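You operate a simulated robot arm through the tools that you are given. There is no shell and no other tool.

Carry out the task below with a simulated robot arm. There is one attempt and no reset: what you move stays moved.

## Task
Clear the pump fault and get line A running at 10 L/min.
Fine: press stop to reset, open the return valve, press start, open valve A, then shut the return valve again; no second trip; leave the other valves, switch and levers alone.

Only the result counts: the job must be done as asked and must still hold three seconds after the hand-in. Knocking over, shifting, dropping, spilling or breaking anything else fails it.

## Robot
A 7-joint arm with a fingered hand, fixed in place. Base frame: the origin is at the foot of the arm, x ahead of it, y to its left, z up. Lengths are in cm, angles in degrees, forces in N, time in s.
Its first joint turns from -69.0 to 172.0 degrees. Payload 5 kg.
The tool frame sits at the grasp point between the pads (the TCP): z along the fingers, y along the line on which they close. The tips reach 3.2 cm beyond it. Largest opening 16 cm; the body of the gripper starts 8.9 cm behind the TCP. The gripper is a hand of 3 fingers: y runs from the thumb to the fingers, the wrist lies at [0, 0, -25.2] in the tool frame, and closing takes about 1.5 s.
Orientation is told as [roll, pitch, yaw] about the base's x, y, z axes, in that order, counted from this pose: with the fingers straight down and closing along the base's y, the tool's x points along the base's -x, its y along +y and its z along -z.

## Interface
- The arm moves only by the tool step_arm. Its argument "series" is a list of rows, each a list of 3 entries, a list of its own where there are three numbers: the gripper command, from -1 (fully open) to 1 (shut), values between in proportion, then the shift along the base's x, y, z in units of 200 mm (1.0 is 200 mm), then the turn, a rotation vector about the base's x, y, z in units of 60 degrees (1.0 is 60 degrees). In form: [[grip, [tx, ty, tz], [ax, ay, az]], ...]. A call has 1 to 20 rows; each row is the pose to reach, as a shift and turn from the pose commanded when the call began. A call with a number of a shift or a turn outside -1 to 1 is refused whole. Each row takes 0.2 s and may step no farther than 5 cm and 8.6 degrees from the row before; otherwise, or with a gripper value out of range, the whole call is refused. Where a pose cannot be reached the arm comes as near as it can. A force on the tool above 40 N (or 10 N above the force at the start of the call, whichever is more), or a blocked arm, ends the call early, and 0.2 s more pass. The fingers move at their own pace (about 10.8 cm/s each) and stop on an object; they squeeze with about 24 N. The grip force told is the motor's: it shows also when the fingers shut on nothing. Time passes only in rows, and 0.2 s behind the last, so rows that repeat a pose let the fingers close. It gives the time, the measured TCP pose, the force on the tool (base axes), the opening and the grip force at its end, in the units of the frame above (readings bear some noise), with the torque about the TCP (base axes, N m) and any sound that the robot's microphone picked up, and new pictures: "show" is both (left out), scene, wrist or none.
- Cameras (640 x 400 px; columns grow to the right, rows downward): "scene" is fixed at [22.89, -63.49, 170.28]; the picture's right is [0.10, -0.99, 0.00], its down [-0.25, -0.02, -0.97] and it looks along [0.96, 0.10, -0.25] (base axes); focal length 342 px, centre (320, 200). "wrist" rides on the gripper at [6.5, -0.4, -11.6] in the tool frame; the picture's right is [0.06, 1.00, 0.00], its down [-0.87, 0.05, -0.49] and it looks along [-0.49, 0.03, 0.87] (tool axes); focal length 261 px, centre (320, 200). There is no depth. A picture from a camera that has moved, and an enlarged one, comes with that camera's place and axes in the base frame and with its lens. The place of the scene camera against the robot may be out by one fixed shift of up to 2.5 cm in any direction.
- raise_lower(by): slides the trunk up (or, below 0, down) by that many cm; the arm rides with it, the base frame stays. It gives what a move gives, with no picture.
- set_grasp(shape): the hand has 3 fingers and takes this shape, open, in about a second: jaw (thumb against the fingers, like two jaws); tri (thumb and two fingers); tip (a fingertip pinch); poke (one finger out to press); point (the index stretched); flat (the hand flat); cup (the hand cupped); fist (a fist). The gripper value then closes the fingers along that shape, each until it touches; the sizes above hold for jaw. It gives what a move gives, with no picture.
- inspect(camera, box): a new picture of the part [left, top, right, bottom] of that camera's present view, enlarged. It takes no simulated time.
- sign_off(): hands the job in; it is judged then, once.

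Places have to be worked out from the pictures, the camera data and where the tool is seen. Open the gripper and draw the arm clear of the work before you hand the job in, unless the task says otherwise.

The tools are called after "Emit:" as a command line: name --argument value ..., lists and objects as JSON in quotes. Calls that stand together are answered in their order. step_arm: Moves the arm, as the interface text tells. Its arguments: {"type":"object","properties":{"series":{"type":"array","items":{"type":"array"}},"show":{"type":"string","enum":["both","scene","wrist","none"]}},"required":["series"]} The other tools are called the same way: raise_lower (by) slides the trunk up or down; set_grasp (shape) gives the hand a shape; inspect (camera, box) takes an enlarged picture of a part of a camera's view; sign_off () hands the job in.

At the start:

```text
time_s: 0.0
position: [53.18, -44.52, 159.05]
tcp_rot: [0.0, 0.0, 0.0]
wrist_force: [-0.4, 0.7, -0.5]
wrist_torque: [-0.01, 0.0, -0.02]
gripper_width: 15.98
finger_force: 0.0
shape: jaw
trunk travel left (down, up): [-82.5, 11.5]
```

scene: 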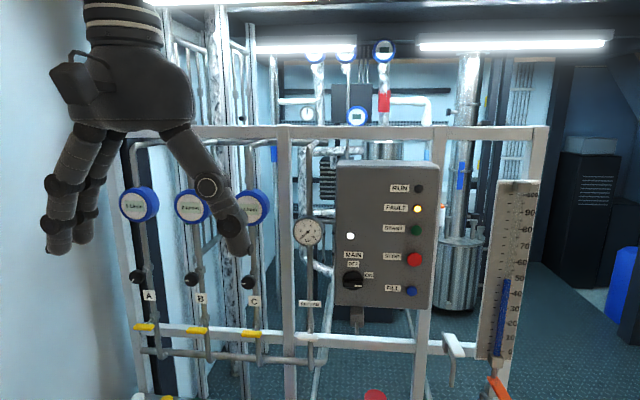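
wrist: 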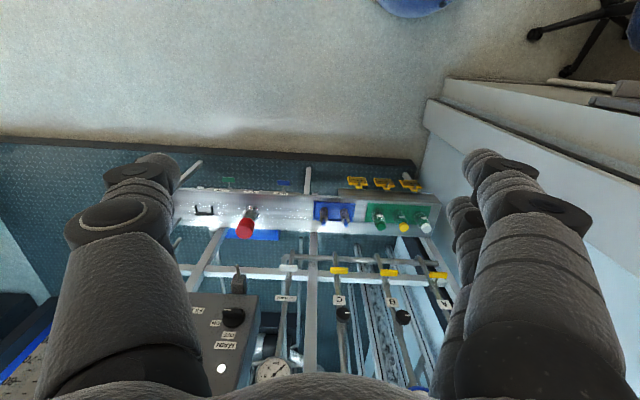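

I start by looking closely at the panel and the valves before moving anything.

Emit:
inspect --camera "scene" --box '[320, 150, 450, 320]'

Emit:
inspect --camera "scene" --box '[110, 170, 330, 310]'

Emit:
inspect --camera "scene" --box '[110, 280, 540, 400]'

Emit:
inspect --camera "wrist" --box '[160, 140, 470, 400]'

```text
2.35 times, centred on (385, 235) of scene
camera zoom: at [22.89, -63.49, 170.28], right [0.1, -0.99, 0.0], down [-0.25, -0.02, -0.97], along [0.96, 0.1, -0.25], focal length 805 px, centre (167, 118)
```

zoom: 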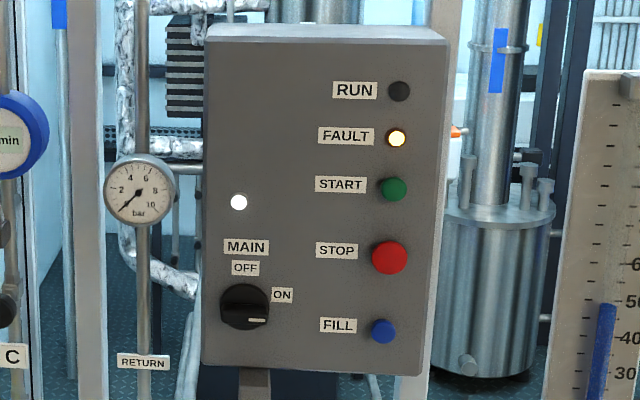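

```text
2.86 times, centred on (220, 240) of scene
camera zoom: at [22.89, -63.49, 170.28], right [0.1, -0.99, 0.0], down [-0.25, -0.02, -0.97], along [0.96, 0.1, -0.25], focal length 977 px, centre (606, 86)
```

zoom: 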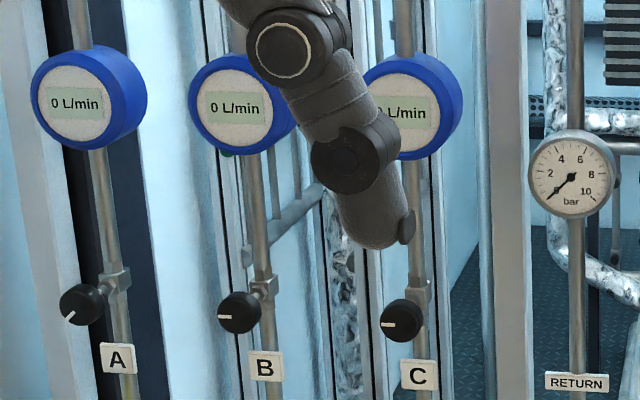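

```text
1.49 times, centred on (325, 340) of scene
camera zoom: at [22.89, -63.49, 170.28], right [0.1, -0.99, 0.0], down [-0.25, -0.02, -0.97], along [0.96, 0.1, -0.25], focal length 509 px, centre (313, -8)
```

zoom: 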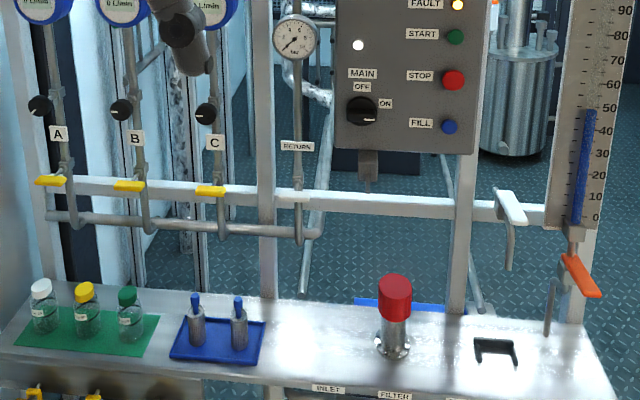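

```text
1.54 times, centred on (315, 270) of wrist
camera zoom: at [46.57, -45.0, 170.52], right [-0.06, 1.0, 0.0], down [0.87, 0.05, 0.49], along [0.49, 0.03, -0.87], focal length 401 px, centre (328, 92)
```

zoom: 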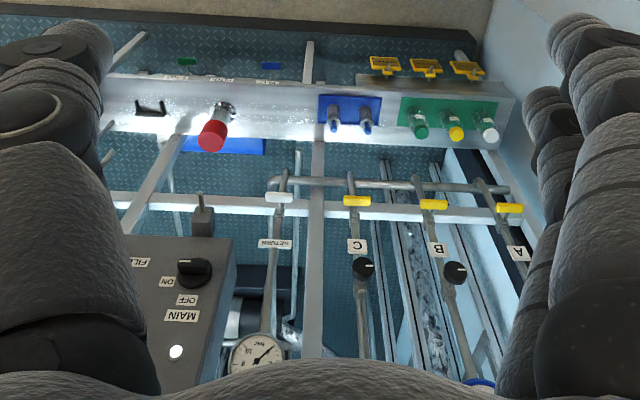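

The stop button looks to be near (103, -78, 135), the return lever near (103, -51, 112) and lever A near (102, -6, 112). I tilt the hand forward so it can face the panel, keeping well clear of it.

Emit:
step_arm --series '[[-1, [0.1, 0, 0], [0, -0.125, 0]], [-1, [0.2, 0, 0], [0, -0.25, 0]], [-1, [0.3, 0, 0], [0, -0.375, 0]], [-1, [0.4, 0, 0], [0, -0.5, 0]], [-1, [0.5, 0, 0], [0, -0.625, 0]], [-1, [0.6, 0, 0], [0, -0.75, 0]], [-1, [0.7, 0, 0], [0, -0.875, 0]], [-1, [0.8, 0, 0], [0, -1, 0]]]'

```text
time_s: 1.8
position: [69.33, -44.74, 158.83]
tcp_rot: [0.2, -60.1, -0.2]
wrist_force: [0.6, 0.5, 0.4]
wrist_torque: [0.01, -0.01, 0.03]
gripper_width: 15.99
finger_force: 0.1
shape: jaw
trunk travel left (down, up): [-82.5, 11.5]
camera wrist: at [55.95, -45.12, 158.96], right [-0.03, 1.0, -0.05], down [0.01, 0.05, 1.0], along [1.0, 0.03, -0.01], focal length 261 px, centre (320, 200)
```

scene: 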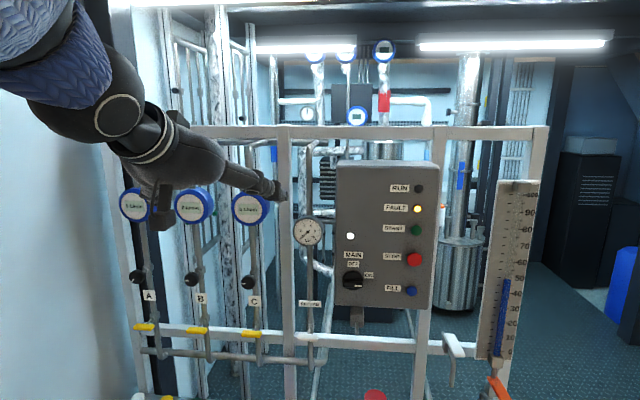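
wrist: 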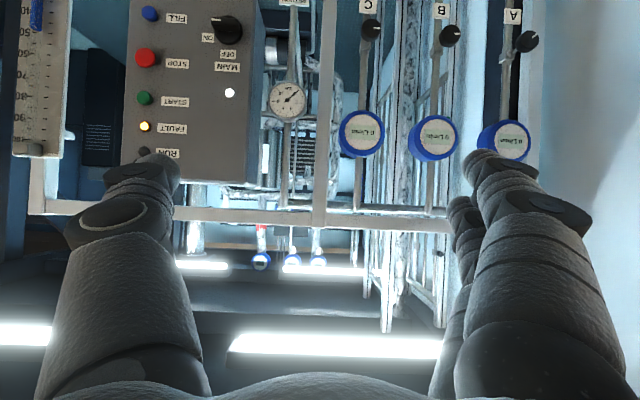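

The camera now looks along +x. I lower the trunk so the hand comes to lever height and gives a second view for triangulation.

Emit:
raise_lower --by -30

Emit:
inspect --camera "wrist" --box '[0, 0, 640, 400]'

Emit:
inspect --camera "scene" --box '[0, 0, 640, 400]'

```text
time_s: 4.8
position: [69.1, -44.54, 129.01]
tcp_rot: [0.1, -60.1, -0.2]
wrist_force: [0.9, 0.2, -0.4]
wrist_torque: [-0.03, 0.01, -0.02]
gripper_width: 16.02
finger_force: 0.0
shape: jaw
trunk travel left (down, up): [-52.5, 41.5]
```

```text
1.00 times, centred on (320, 200) of wrist (not enlarged: the box is as wide or as high as the picture)
camera zoom: at [55.84, -44.95, 129.04], right [-0.03, 1.0, -0.05], down [0.01, 0.05, 1.0], along [1.0, 0.03, -0.01], focal length 261 px, centre (320, 200)
```

zoom: 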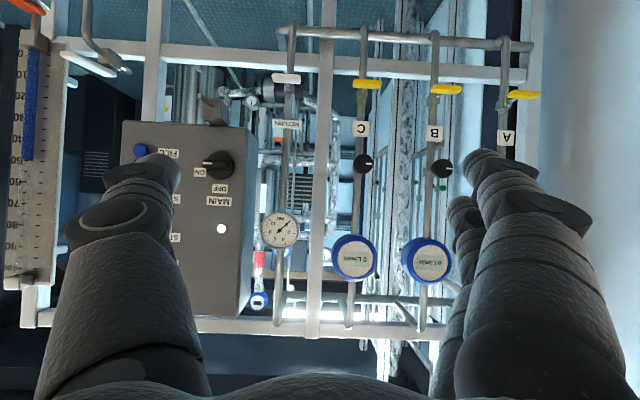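

```text
1.00 times, centred on (320, 200) of scene (not enlarged: the box is as wide or as high as the picture)
camera zoom: at [22.89, -63.49, 170.28], right [0.1, -0.99, 0.0], down [-0.25, -0.02, -0.97], along [0.96, 0.1, -0.25], focal length 342 px, centre (320, 200)
```

zoom: 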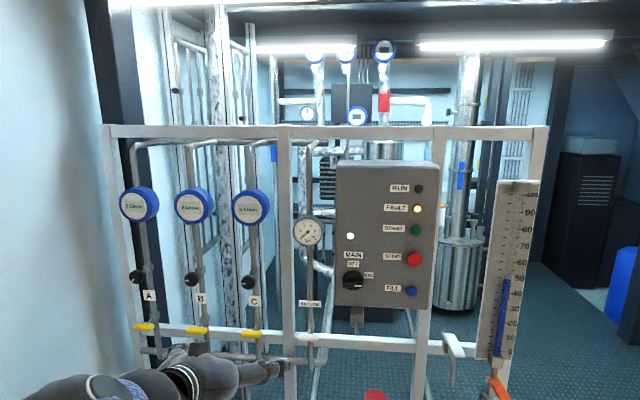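

Triangulating the two wrist views puts the panel and levers nearer x ≈ 113. I zoom in on the levers and the A knob from here.

Emit:
inspect --camera "wrist" --box '[240, 10, 400, 160]'

Emit:
inspect --camera "wrist" --box '[400, 20, 560, 180]'

Emit:
inspect --camera "scene" --box '[110, 260, 210, 350]'

Emit:
inspect --camera "scene" --box '[270, 280, 350, 370]'

Emit:
set_grasp --shape "poke"

Emit:
inspect --camera "wrist" --box '[0, 0, 640, 400]'

```text
2.67 times, centred on (320, 85) of wrist
camera zoom: at [55.84, -44.95, 129.04], right [-0.03, 1.0, -0.05], down [0.01, 0.05, 1.0], along [1.0, 0.03, -0.01], focal length 695 px, centre (320, 507)
```

zoom: 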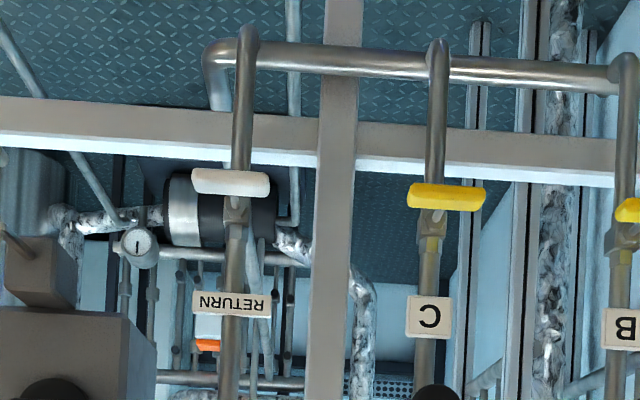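

```text
2.50 times, centred on (480, 100) of wrist
camera zoom: at [55.84, -44.95, 129.04], right [-0.03, 1.0, -0.05], down [0.01, 0.05, 1.0], along [1.0, 0.03, -0.01], focal length 652 px, centre (-80, 450)
```

zoom: 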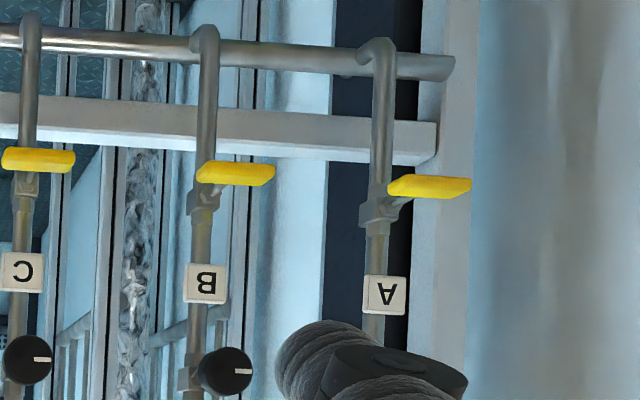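

```text
4.44 times, centred on (160, 305) of scene
camera zoom: at [22.89, -63.49, 170.28], right [0.1, -0.99, 0.0], down [-0.25, -0.02, -0.97], along [0.96, 0.1, -0.25], focal length 1520 px, centre (1031, -267)
```

zoom: 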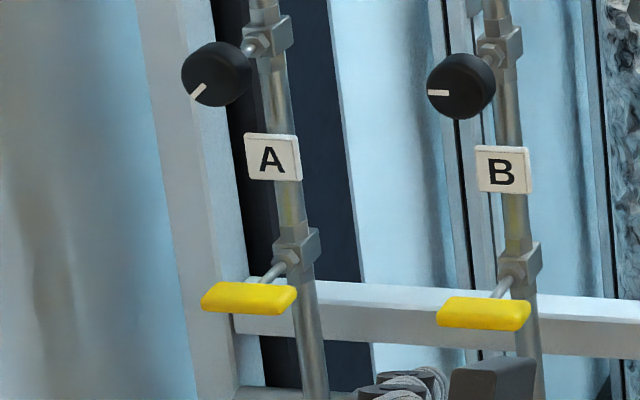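

```text
4.44 times, centred on (310, 325) of scene
camera zoom: at [22.89, -63.49, 170.28], right [0.1, -0.99, 0.0], down [-0.25, -0.02, -0.97], along [0.96, 0.1, -0.25], focal length 1520 px, centre (364, -356)
```

zoom: 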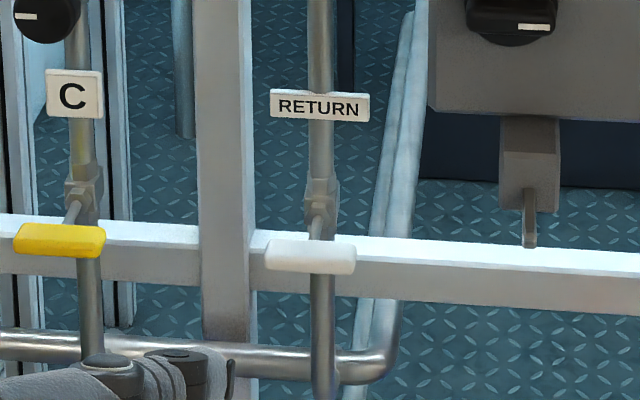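

```text
time_s: 5.7
position: [69.21, -44.61, 128.82]
tcp_rot: [0.0, -60.0, -0.2]
wrist_force: [0.8, -1.4, 0.2]
wrist_torque: [0.0, 0.03, 0.02]
gripper_width: 0.01
finger_force: 0.1
shape: poke
trunk travel left (down, up): [-52.5, 41.5]
```

```text
1.00 times, centred on (320, 200) of wrist (not enlarged: the box is as wide or as high as the picture)
camera zoom: at [55.84, -44.96, 129.03], right [-0.03, 1.0, -0.05], down [0.01, 0.05, 1.0], along [1.0, 0.03, -0.01], focal length 261 px, centre (320, 200)
```

zoom: 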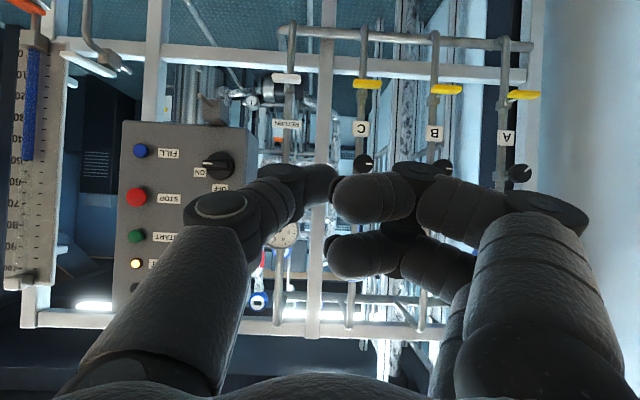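

The levers are T-bars on forward stems, horizontal (closed) now. I look at how the poke shape really looks from the scene camera before trusting its tip.

Emit:
inspect --camera "scene" --box '[20, 310, 320, 400]'

Emit:
inspect --camera "wrist" --box '[170, 120, 470, 300]'

Emit:
set_grasp --shape "point"

Emit:
inspect --camera "wrist" --box '[0, 0, 640, 400]'

Emit:
inspect --camera "scene" --box '[20, 310, 320, 400]'

```text
2.13 times, centred on (170, 355) of scene
camera zoom: at [22.89, -63.49, 170.28], right [0.1, -0.99, 0.0], down [-0.25, -0.02, -0.97], along [0.96, 0.1, -0.25], focal length 730 px, centre (640, -131)
```

zoom: 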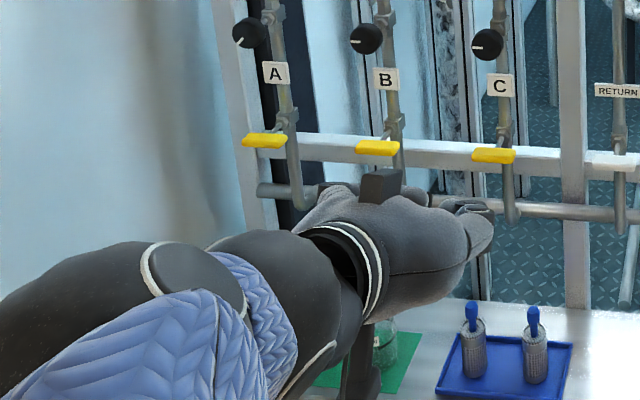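

```text
2.13 times, centred on (320, 210) of wrist
camera zoom: at [55.84, -44.96, 129.03], right [-0.03, 1.0, -0.05], down [0.01, 0.05, 1.0], along [1.0, 0.03, -0.01], focal length 556 px, centre (320, 179)
```

zoom: 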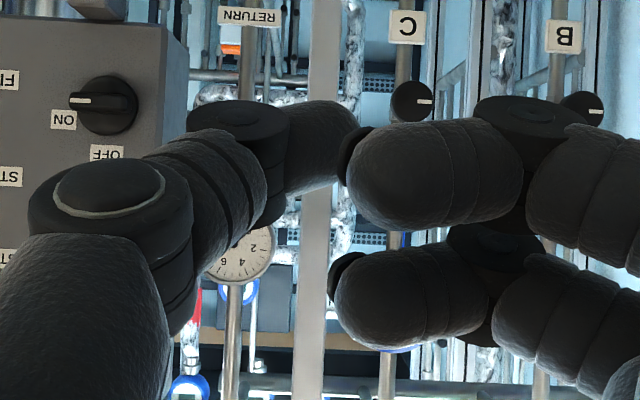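

```text
time_s: 6.6
position: [69.18, -44.49, 128.92]
tcp_rot: [0.2, -60.0, -0.1]
wrist_force: [0.0, -0.2, 0.6]
wrist_torque: [-0.01, -0.01, 0.01]
gripper_width: 0.01
finger_force: 0.0
shape: point
trunk travel left (down, up): [-52.5, 41.5]
```

```text
1.00 times, centred on (320, 200) of wrist (not enlarged: the box is as wide or as high as the picture)
camera zoom: at [55.84, -44.96, 129.02], right [-0.03, 1.0, -0.05], down [0.01, 0.05, 1.0], along [1.0, 0.03, -0.01], focal length 261 px, centre (320, 200)
```

zoom: 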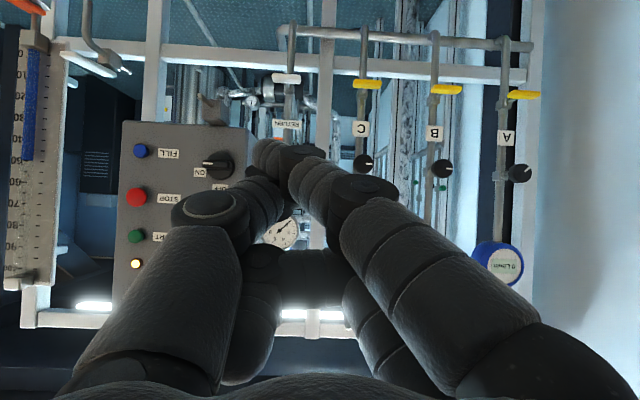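

```text
2.13 times, centred on (170, 355) of scene
camera zoom: at [22.89, -63.49, 170.28], right [0.1, -0.99, 0.0], down [-0.25, -0.02, -0.97], along [0.96, 0.1, -0.25], focal length 730 px, centre (640, -131)
```

zoom: 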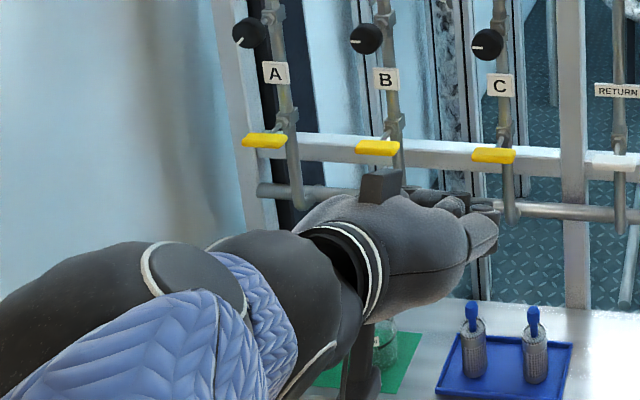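

In the point shape the index is stretched up the middle; I zoom to find its tip precisely.

Emit:
inspect --camera "wrist" --box '[190, 120, 390, 250]'

Emit:
inspect --camera "scene" --box '[160, 360, 270, 400]'

```text
3.08 times, centred on (290, 185) of wrist
camera zoom: at [55.84, -44.96, 129.02], right [-0.03, 1.0, -0.05], down [0.01, 0.05, 1.0], along [1.0, 0.03, -0.01], focal length 802 px, centre (412, 246)
```

zoom: 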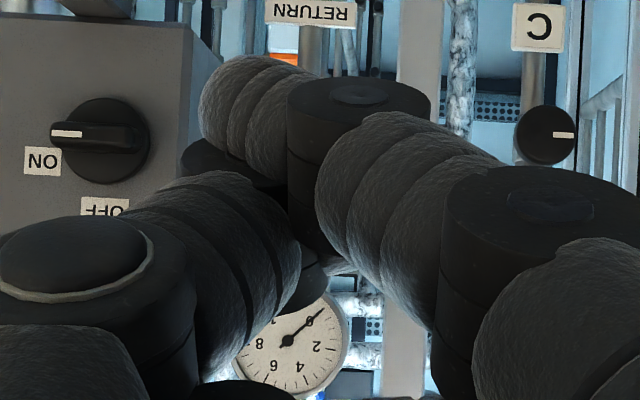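

```text
5.82 times, centred on (215, 380) of scene
camera zoom: at [22.89, -63.49, 170.28], right [0.1, -0.99, 0.0], down [-0.25, -0.02, -0.97], along [0.96, 0.1, -0.25], focal length 1990 px, centre (931, -847)
```

zoom: 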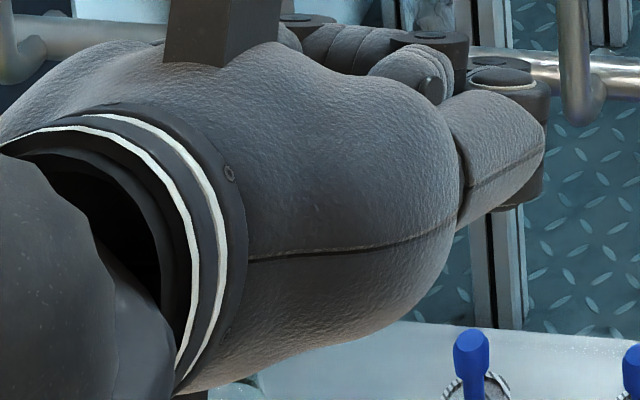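

The point/poke shapes give an ill-defined tip, so I go back to the jaw shape and shut it to see whether the closed fingertips make a usable pusher.

Emit:
set_grasp --shape "jaw"

Emit:
step_arm --series '[[1, [0, 0, 0.02], [0, 0, 0]], [1, [0, 0, 0.04], [0, -0.1, 0]], [1, [0, 0, 0.06], [0, -0.2, 0]], [1, [0, 0, 0.08], [0, -0.3, 0]], [1, [0, 0, 0.1], [0, -0.4, 0]], [1, [0, 0, 0.1], [0, -0.5, 0]], [1, [0, 0, 0.1], [0, -0.5, 0]], [1, [0, 0, 0.1], [0, -0.5, 0]], [1, [0, 0, 0.1], [0, -0.5, 0]]]'

```text
time_s: 7.5
position: [69.09, -44.49, 128.94]
tcp_rot: [0.1, -59.8, -0.1]
wrist_force: [-0.3, 0.3, 0.0]
wrist_torque: [-0.03, -0.03, -0.01]
gripper_width: 10.93
finger_force: 0.2
shape: jaw
trunk travel left (down, up): [-52.5, 41.5]
```

```text
time_s: 9.5
position: [69.02, -44.51, 130.98]
tcp_rot: [-178.7, -90.1, 178.8]
wrist_force: [0.5, -0.1, 0.2]
wrist_torque: [0.01, -0.03, -0.01]
gripper_width: 0.0
finger_force: 24.0
shape: jaw
trunk travel left (down, up): [-52.5, 41.5]
camera wrist: at [57.5, -44.9, 124.35], right [0.0, 1.0, -0.06], down [-0.49, 0.05, 0.87], along [0.87, 0.03, 0.49], focal length 261 px, centre (320, 200)
```

scene: 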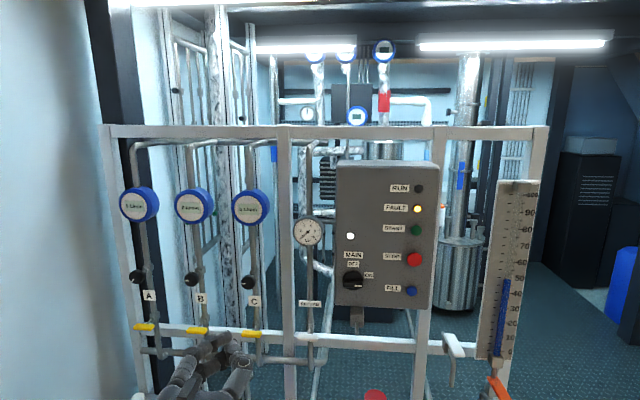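
wrist: 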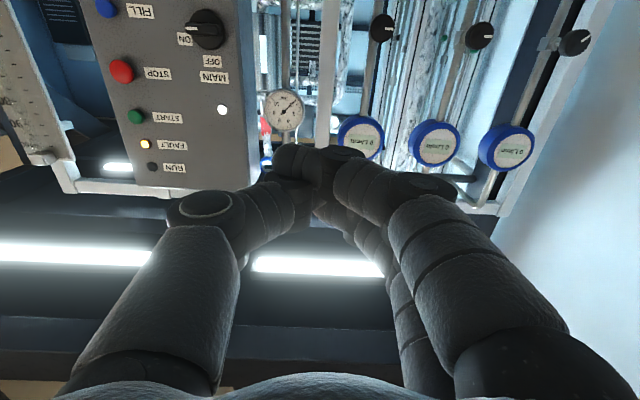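

Closed jaws make a good compact tip at tool z +3.2. Re-triangulated, STOP is at about (112.8, -82.3, 129.6) and START about (112.8, -82.3, 138); I swing toward the panel with some yaw to gain reach, stopping short.

Emit:
step_arm --series '[[1, [0.08, -0.165, 0], [0, 0, -0.083]], [1, [0.16, -0.33, 0], [0, 0, -0.167]], [1, [0.24, -0.495, 0], [0, 0, -0.25]], [1, [0.32, -0.66, 0], [0, 0, -0.333]], [1, [0.4, -0.825, 0], [0, 0, -0.417]], [1, [0.48, -0.99, 0], [0, 0, -0.5]]]' --show "both"

```text
time_s: 10.9
position: [78.61, -64.29, 131.13]
tcp_rot: [10.5, -90.0, -40.6]
wrist_force: [-0.6, 0.3, 0.4]
wrist_torque: [0.0, 0.0, -0.02]
gripper_width: 0.0
finger_force: 24.0
shape: jaw
trunk travel left (down, up): [-52.5, 41.5]
camera wrist: at [68.53, -58.93, 124.44], right [0.5, 0.86, -0.06], down [-0.4, 0.29, 0.87], along [0.77, -0.41, 0.49], focal length 261 px, centre (320, 200)
```

scene: 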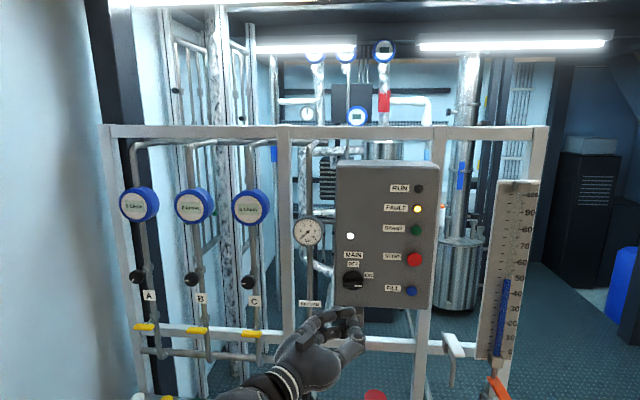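
wrist: 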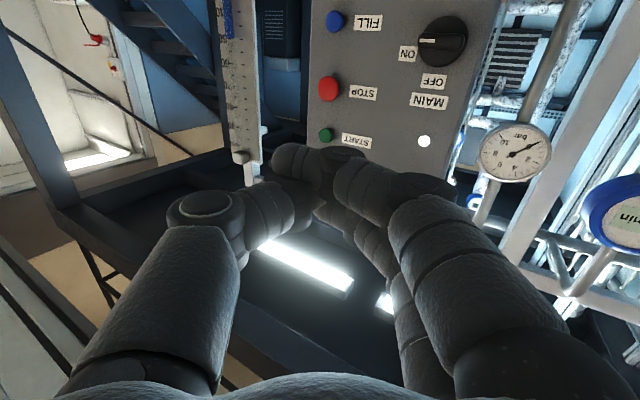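

The previous shape pictures were probably taken mid-transition (jaw read 10.9 wide then). I try poke again and give it time to finish forming.

Emit:
set_grasp --shape "poke"

Emit:
step_arm --series '[[-1, [0, 0, 0], [0, 0, 0]], [-1, [0, 0, 0], [0, 0, 0]], [-1, [0, 0, 0], [0, 0, 0]], [-1, [0, 0, 0], [0, 0, 0]], [-1, [0, 0, 0], [0, 0, 0]], [-1, [0, 0, 0], [0, 0, 0]]]'

Emit:
inspect --camera "scene" --box '[220, 280, 420, 400]'

Emit:
inspect --camera "wrist" --box '[170, 80, 470, 280]'

```text
time_s: 11.8
position: [78.7, -64.33, 131.16]
tcp_rot: [84.2, -89.9, -114.1]
wrist_force: [-0.2, -0.6, -0.5]
wrist_torque: [0.02, -0.02, 0.03]
gripper_width: 0.0
finger_force: 0.1
shape: poke
trunk travel left (down, up): [-52.5, 41.5]
```

```text
time_s: 13.2
position: [78.75, -64.32, 131.12]
tcp_rot: [75.0, -90.1, -105.0]
wrist_force: [0.7, -0.3, 0.5]
wrist_torque: [0.0, -0.04, 0.01]
gripper_width: 0.0
finger_force: 0.1
shape: poke
trunk travel left (down, up): [-52.5, 41.5]
camera wrist: at [68.47, -58.88, 124.49], right [0.5, 0.86, -0.06], down [-0.4, 0.29, 0.87], along [0.77, -0.41, 0.49], focal length 261 px, centre (320, 200)
```

scene: 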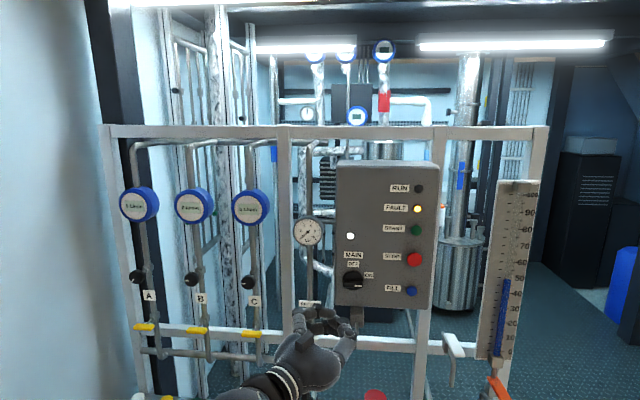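
wrist: 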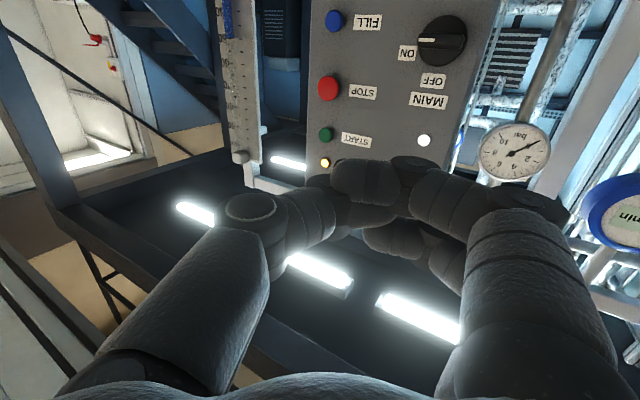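

```text
3.20 times, centred on (320, 340) of scene
camera zoom: at [22.89, -63.49, 170.28], right [0.1, -0.99, 0.0], down [-0.25, -0.02, -0.97], along [0.96, 0.1, -0.25], focal length 1094 px, centre (320, -248)
```

zoom: 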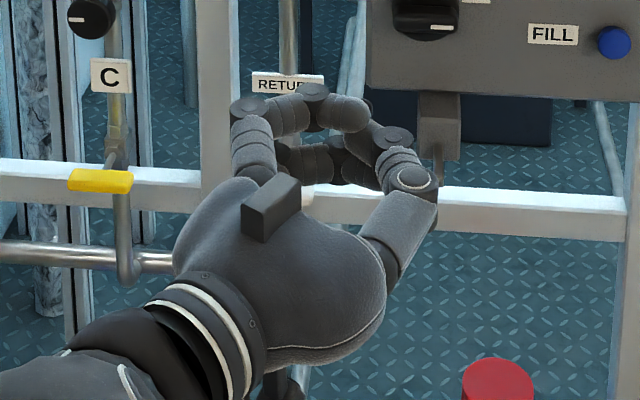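

```text
2.00 times, centred on (320, 180) of wrist
camera zoom: at [68.47, -58.88, 124.49], right [0.5, 0.86, -0.06], down [-0.4, 0.29, 0.87], along [0.77, -0.41, 0.49], focal length 521 px, centre (320, 240)
```

zoom: 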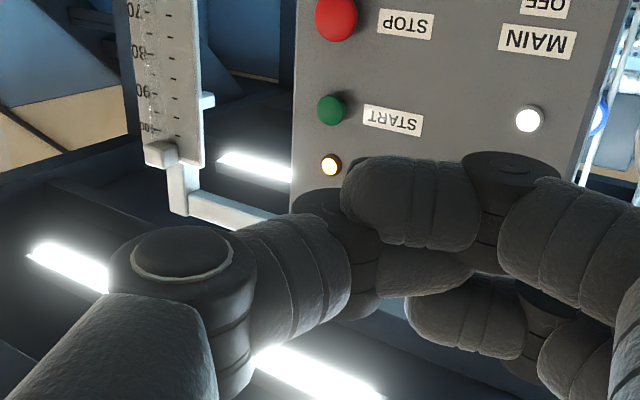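

Poke curls the fingers into a ring, not a clean pusher. I check the point shape with time to settle.

Emit:
set_grasp --shape "point"

Emit:
step_arm --series '[[-1, [0, 0, 0], [0, 0, 0]], [-1, [0, 0, 0], [0, 0, 0]], [-1, [0, 0, 0], [0, 0, 0]], [-1, [0, 0, 0], [0, 0, 0]], [-1, [0, 0, 0], [0, 0, 0]], [-1, [0, 0, 0], [0, 0, 0]]]' --show "wrist"

Emit:
inspect --camera "scene" --box '[220, 280, 420, 400]'

Emit:
step_arm --series '[[1, [0, 0, 0], [0, 0, 0]], [1, [0, 0, 0], [0, 0, 0]], [1, [0, 0, 0], [0, 0, 0]], [1, [0, 0, 0], [0, 0, 0]], [1, [0, 0, 0], [0, 0, 0]], [1, [0, 0, 0], [0, 0, 0]], [1, [0, 0, 0], [0, 0, 0]]]' --show "wrist"

Emit:
inspect --camera "scene" --box '[220, 280, 420, 400]'

```text
time_s: 14.1
position: [78.73, -64.38, 131.12]
tcp_rot: [76.3, -90.0, -106.3]
wrist_force: [-0.3, 0.2, 0.2]
wrist_torque: [-0.02, 0.02, 0.0]
gripper_width: 0.0
finger_force: 0.0
shape: point
trunk travel left (down, up): [-52.5, 41.5]
```

```text
time_s: 15.5
position: [78.75, -64.3, 131.13]
tcp_rot: [77.4, -90.0, -107.2]
wrist_force: [0.1, 1.4, -0.6]
wrist_torque: [-0.03, -0.05, 0.0]
gripper_width: 0.02
finger_force: 0.1
shape: point
trunk travel left (down, up): [-52.5, 41.5]
camera wrist: at [68.47, -58.89, 124.49], right [0.5, 0.86, -0.06], down [-0.4, 0.29, 0.87], along [0.77, -0.41, 0.49], focal length 261 px, centre (320, 200)
```

wrist: 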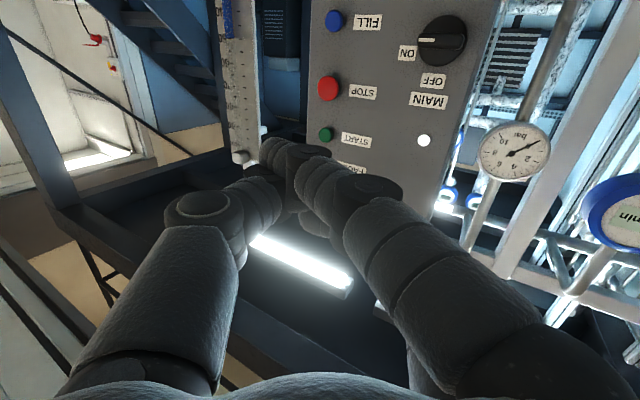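

```text
3.20 times, centred on (320, 340) of scene
camera zoom: at [22.89, -63.49, 170.28], right [0.1, -0.99, 0.0], down [-0.25, -0.02, -0.97], along [0.96, 0.1, -0.25], focal length 1094 px, centre (320, -248)
```

zoom: 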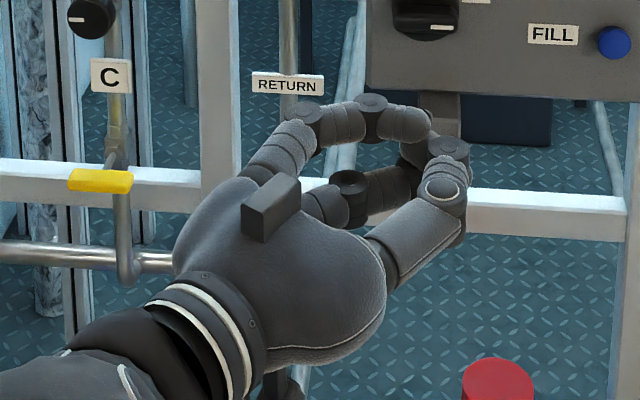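

```text
time_s: 17.1
position: [78.65, -64.33, 131.11]
tcp_rot: [78.0, -90.0, -108.0]
wrist_force: [0.6, -0.2, -0.7]
wrist_torque: [-0.03, -0.02, -0.01]
gripper_width: 0.0
finger_force: 0.0
shape: point
trunk travel left (down, up): [-52.5, 41.5]
camera wrist: at [68.47, -58.89, 124.49], right [0.5, 0.86, -0.06], down [-0.4, 0.29, 0.87], along [0.77, -0.41, 0.49], focal length 261 px, centre (320, 200)
```

wrist: 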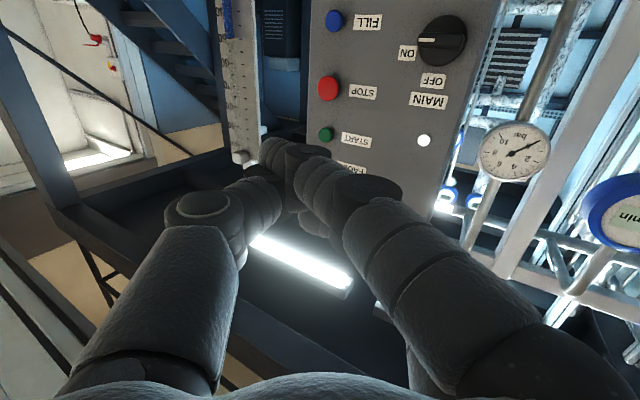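

```text
3.20 times, centred on (320, 340) of scene
camera zoom: at [22.89, -63.49, 170.28], right [0.1, -0.99, 0.0], down [-0.25, -0.02, -0.97], along [0.96, 0.1, -0.25], focal length 1094 px, centre (320, -248)
```

zoom: 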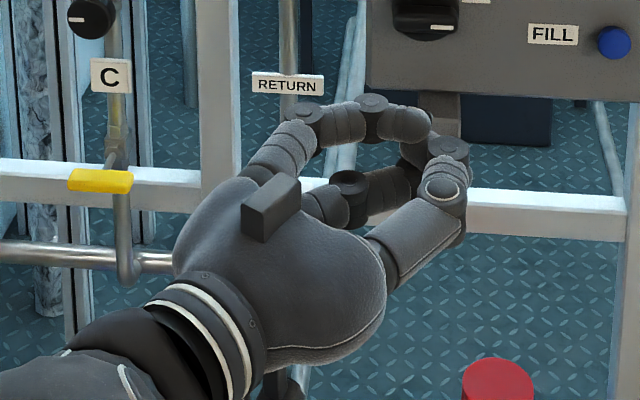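

All the closed shapes curl into rings, so the cleanest pusher is the thumb tip with the jaw partly open. I return to jaw and roll the hand about its forward axis so the thumb points down, which is also the orientation for gripping the horizontal lever bars.

Emit:
set_grasp --shape "jaw"

Emit:
step_arm --series '[[0, [0, 0, 0], [0.124, -0.071, 0]], [0, [0, 0, 0], [0.247, -0.143, 0]], [0, [0, 0, 0], [0.371, -0.214, 0]], [0, [0, 0, 0], [0.495, -0.286, 0]], [0, [0, 0, 0], [0.619, -0.357, 0]], [0, [0, 0, 0], [0.742, -0.429, 0]], [0, [0, 0, 0], [0.866, -0.5, 0]]]' --show "none"

Emit:
step_arm --series '[[0, [0, 0, 0], [0.108, -0.0625, 0]], [0, [0, 0, 0], [0.217, -0.125, 0]], [0, [0, 0, 0], [0.325, -0.1875, 0]], [0, [0, 0, 0], [0.433, -0.25, 0]], [0, [0, 0, 0], [0.433, -0.25, 0]]]'

```text
time_s: 18.0
position: [78.65, -64.34, 131.08]
tcp_rot: [77.8, -90.0, -107.9]
wrist_force: [-0.3, -0.1, 0.0]
wrist_torque: [-0.02, 0.02, 0.01]
gripper_width: 16.02
finger_force: 0.0
shape: jaw
trunk travel left (down, up): [-52.5, 41.5]
```

```text
time_s: 19.6
position: [78.7, -64.31, 130.98]
tcp_rot: [90.0, -29.8, -119.9]
wrist_force: [-0.4, 0.1, 0.7]
wrist_torque: [0.01, 0.0, 0.0]
gripper_width: 8.07
finger_force: 0.0
shape: jaw
trunk travel left (down, up): [-52.5, 41.5]
```

```text
time_s: 20.8
position: [78.83, -64.45, 130.99]
tcp_rot: [90.0, 0.2, -120.0]
wrist_force: [-0.2, -0.3, 0.5]
wrist_torque: [0.01, 0.0, 0.01]
gripper_width: 8.08
finger_force: 0.0
shape: jaw
trunk travel left (down, up): [-52.5, 41.5]
camera wrist: at [72.03, -52.94, 130.47], right [0.03, 0.05, 1.0], down [-0.86, -0.51, 0.05], along [0.51, -0.86, 0.03], focal length 261 px, centre (320, 200)
```

scene: 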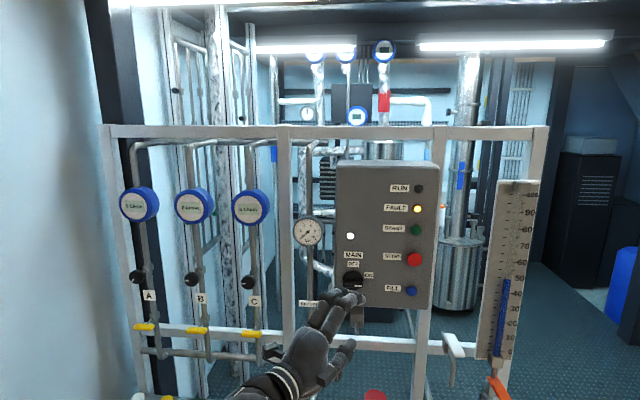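
wrist: 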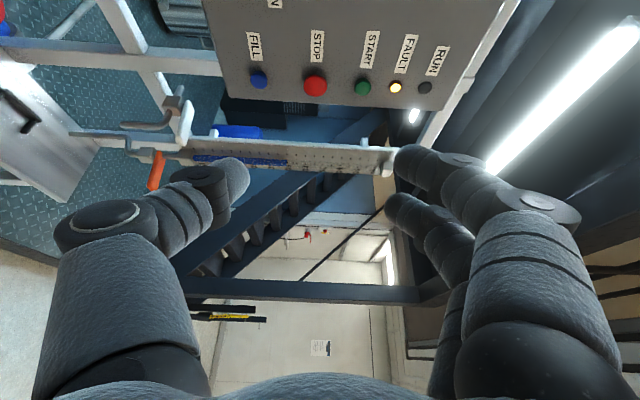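

The thumb is now at the bottom, seen at left of the wrist image, with the whole button column in view. I open fully, tilt the hand 15° upward so the thumb leads, and approach the STOP button part way.

Emit:
step_arm --series '[[-1, [0.12, -0.06, 0.04], [-0.02, -0.036, 0]], [-1, [0.24, -0.12, 0.08], [-0.04, -0.072, 0]], [-1, [0.36, -0.18, 0.12], [-0.06, -0.108, 0]], [-1, [0.48, -0.24, 0.17], [-0.08, -0.144, 0]], [-1, [0.6, -0.31, 0.22], [-0.1, -0.18, 0]], [-1, [0.72, -0.38, 0.28], [-0.125, -0.2165, 0]], [-1, [0.8, -0.44, 0.34], [-0.125, -0.2165, 0]], [-1, [0.8, -0.44, 0.34], [-0.125, -0.2165, 0]]]'

```text
time_s: 22.6
position: [94.83, -73.12, 137.73]
tcp_rot: [105.0, 0.0, -119.9]
wrist_force: [0.9, 0.4, -1.0]
wrist_torque: [0.05, -0.02, 0.04]
gripper_width: 16.0
finger_force: 0.1
shape: jaw
trunk travel left (down, up): [-52.5, 41.5]
camera wrist: at [88.46, -62.03, 134.33], right [-0.19, 0.18, 0.96], down [-0.86, -0.51, -0.08], along [0.48, -0.84, 0.25], focal length 261 px, centre (320, 200)
```

scene: 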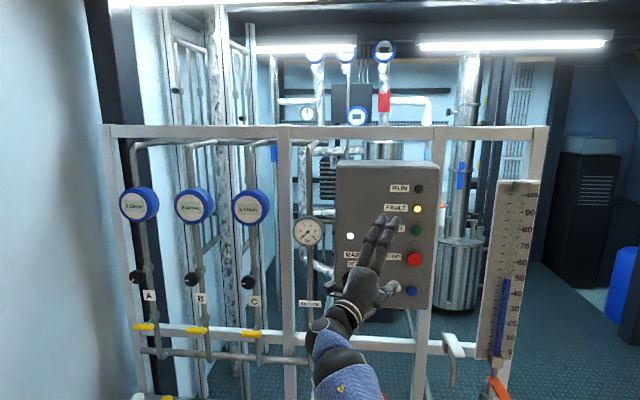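
wrist: 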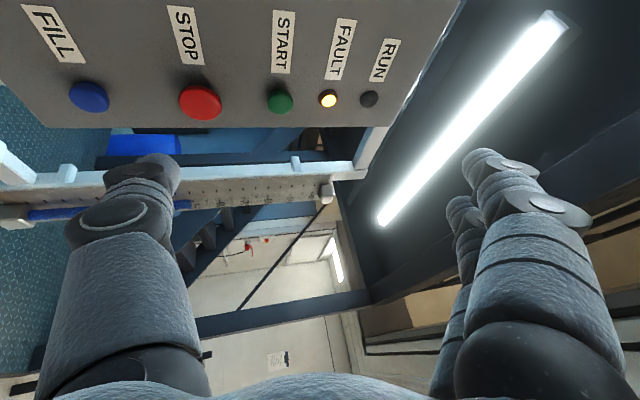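

The arm reaches comfortably. From this view STOP is at about (112.8, -82.2, 129.9) and the thumb tip at about (99.3, -75.1, 129.5); I bring the tip to about 2.5 cm in front of STOP.

Emit:
step_arm --series '[[-1, [0.14, -0.09, 0], [0, 0, 0]], [-1, [0.28, -0.18, 0.01], [0, 0, 0]], [-1, [0.42, -0.27, 0.01], [0, 0, 0]], [-1, [0.54, -0.35, 0.015], [0, 0, 0]], [-1, [0.54, -0.35, 0.015], [0, 0, 0]]]'

Emit:
inspect --camera "scene" --box '[330, 180, 450, 310]'

```text
time_s: 23.8
position: [105.61, -80.22, 138.23]
tcp_rot: [104.9, -0.1, -119.9]
wrist_force: [-0.8, 0.1, 0.2]
wrist_torque: [0.0, 0.04, 0.0]
gripper_width: 15.99
finger_force: 0.0
shape: jaw
trunk travel left (down, up): [-52.5, 41.5]
camera wrist: at [99.13, -69.06, 134.71], right [-0.19, 0.18, 0.96], down [-0.86, -0.51, -0.08], along [0.48, -0.84, 0.25], focal length 261 px, centre (320, 200)
```

scene: 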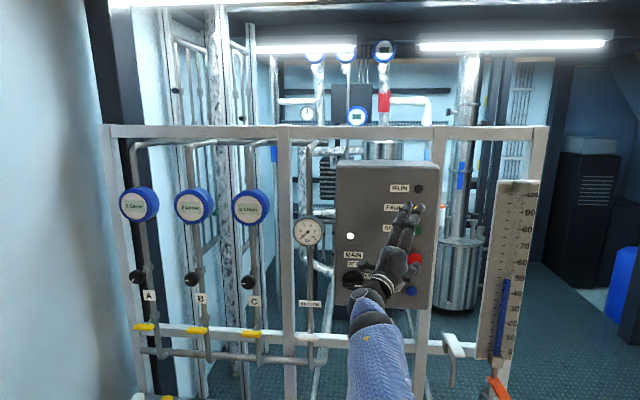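
wrist: 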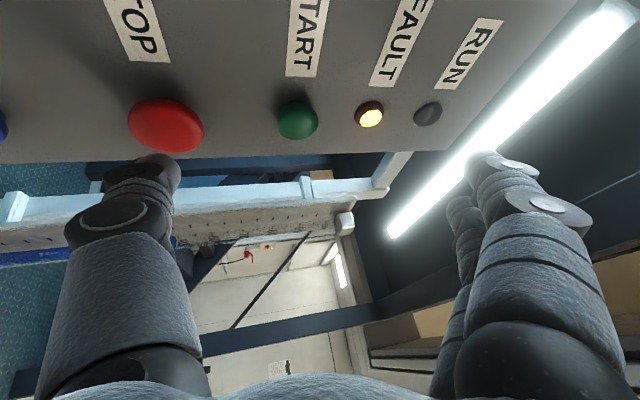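

```text
3.08 times, centred on (390, 245) of scene
camera zoom: at [22.89, -63.49, 170.28], right [0.1, -0.99, 0.0], down [-0.25, -0.02, -0.97], along [0.96, 0.1, -0.25], focal length 1052 px, centre (105, 62)
```

zoom: 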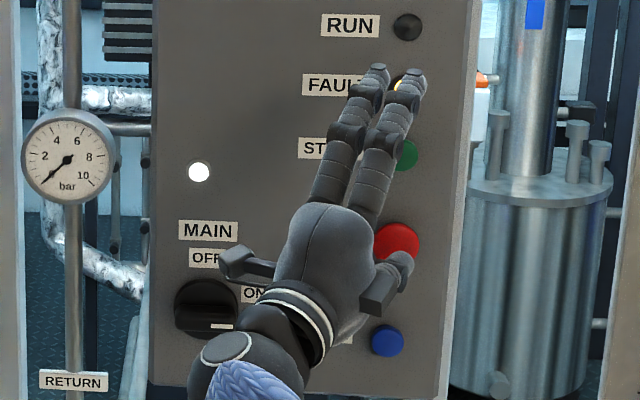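

The tip sits 2.5 cm in front of STOP and aligned with it. I push slowly along +x, watching force and sound.

Emit:
step_arm --series '[[-1, [0.05, 0.01, 0], [0, 0, 0]], [-1, [0.09, 0.01, 0], [0, 0, 0]], [-1, [0.11, 0.01, 0], [0, 0, 0]], [-1, [0.13, 0.01, 0], [0, 0, 0]], [-1, [0.145, 0.01, 0], [0, 0, 0]], [-1, [0.16, 0.01, 0], [0, 0, 0]], [-1, [0.175, 0.01, 0], [0, 0, 0]]]'

Emit:
inspect --camera "scene" --box '[330, 180, 450, 310]'

```text
time_s: 25.4
position: [108.44, -79.99, 138.56]
tcp_rot: [105.2, 0.1, -120.2]
wrist_force: [-38.9, 1.2, 5.4]
wrist_torque: [-0.08, 3.37, -0.77]
gripper_width: 16.0
finger_force: 0.0
shape: jaw
trunk travel left (down, up): [-52.5, 41.5]
heard: click
camera wrist: at [102.18, -68.84, 135.05], right [-0.2, 0.18, 0.96], down [-0.86, -0.51, -0.08], along [0.47, -0.84, 0.26], focal length 261 px, centre (320, 200)
```

scene: 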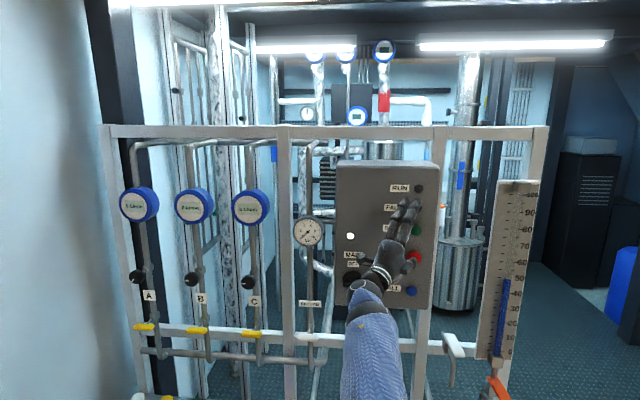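
wrist: 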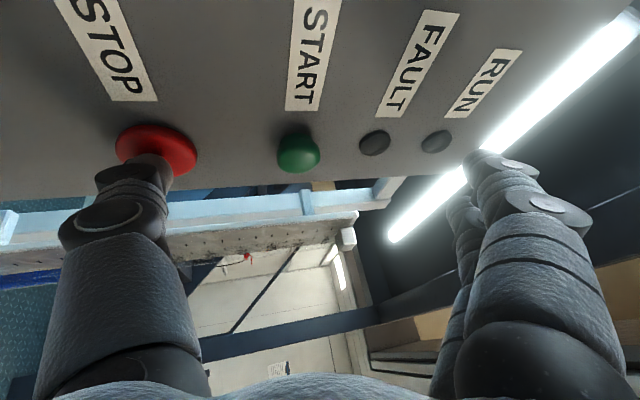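

```text
3.08 times, centred on (390, 245) of scene
camera zoom: at [22.89, -63.49, 170.28], right [0.1, -0.99, 0.0], down [-0.25, -0.02, -0.97], along [0.96, 0.1, -0.25], focal length 1052 px, centre (105, 62)
```

zoom: 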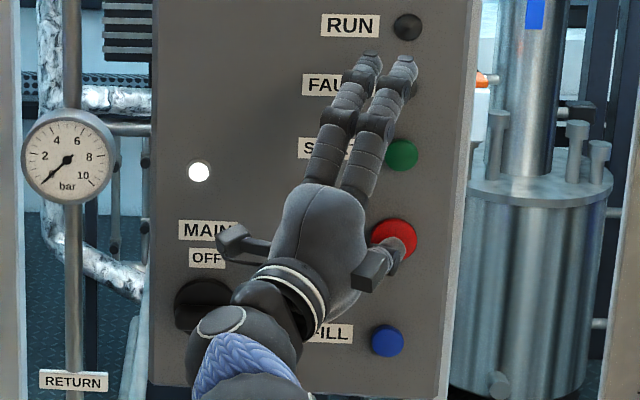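

STOP clicked and the FAULT lamp is off. I retract straight back, level the tilt and move toward the RETURN lever (about (113, -52, 102)).

Emit:
step_arm --series '[[-1, [-0.1, 0, 0], [0, 0, 0]], [-1, [-0.25, 0, 0], [0, 0, 0]], [-1, [-0.45, 0.1, -0.05], [0.03, 0.05, 0]], [-1, [-0.6, 0.25, -0.15], [0.06, 0.108, 0]], [-1, [-0.7, 0.4, -0.28], [0.09, 0.16, 0]], [-1, [-0.75, 0.55, -0.4], [0.125, 0.2165, 0]], [-1, [-0.75, 0.7, -0.55], [0.125, 0.2165, 0]], [-1, [-0.75, 0.8, -0.7], [0.125, 0.2165, 0]]]' --show "none"

Emit:
step_arm --series '[[-1, [-0.02, 0.1, -0.1], [0, 0, 0.1]], [-1, [-0.04, 0.2, -0.2], [0, 0, 0.2]], [-1, [-0.06, 0.3, -0.3], [0, 0, 0.3]], [-1, [-0.08, 0.4, -0.4], [0, 0, 0.4]], [-1, [-0.1, 0.5, -0.5], [0, 0, 0.5]], [-1, [-0.1, 0.6, -0.6], [0, 0, 0.5]], [-1, [-0.1, 0.6, -0.6], [0, 0, 0.5]]]'

```text
time_s: 27.2
position: [94.28, -64.04, 124.27]
tcp_rot: [90.0, 0.0, -120.1]
wrist_force: [0.1, 0.7, 0.8]
wrist_torque: [0.02, -0.03, -0.01]
gripper_width: 15.99
finger_force: 0.2
shape: jaw
trunk travel left (down, up): [-52.5, 41.5]
```

```text
time_s: 28.8
position: [92.1, -51.89, 112.07]
tcp_rot: [90.0, 0.0, -90.1]
wrist_force: [0.7, -0.4, 0.3]
wrist_torque: [0.02, 0.03, 0.02]
gripper_width: 15.98
finger_force: 0.0
shape: jaw
trunk travel left (down, up): [-52.5, 41.5]
camera wrist: at [80.47, -45.46, 111.62], right [0.0, 0.06, 1.0], down [-0.49, -0.87, 0.05], along [0.87, -0.49, 0.03], focal length 261 px, centre (320, 200)
```

scene: 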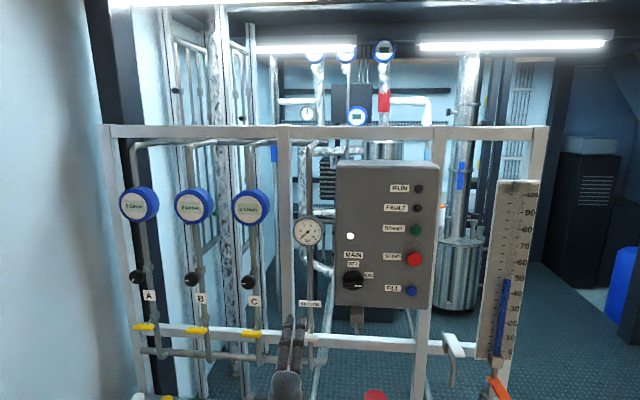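
wrist: 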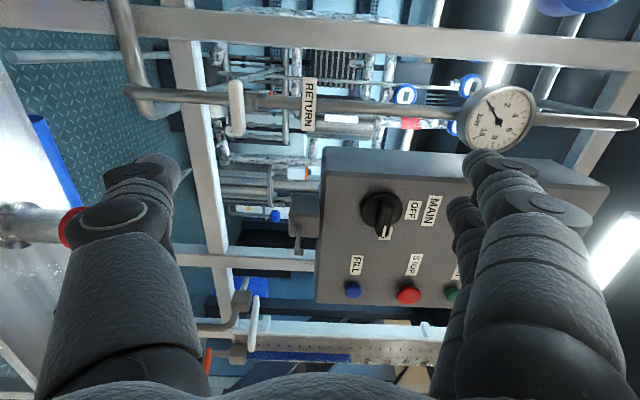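

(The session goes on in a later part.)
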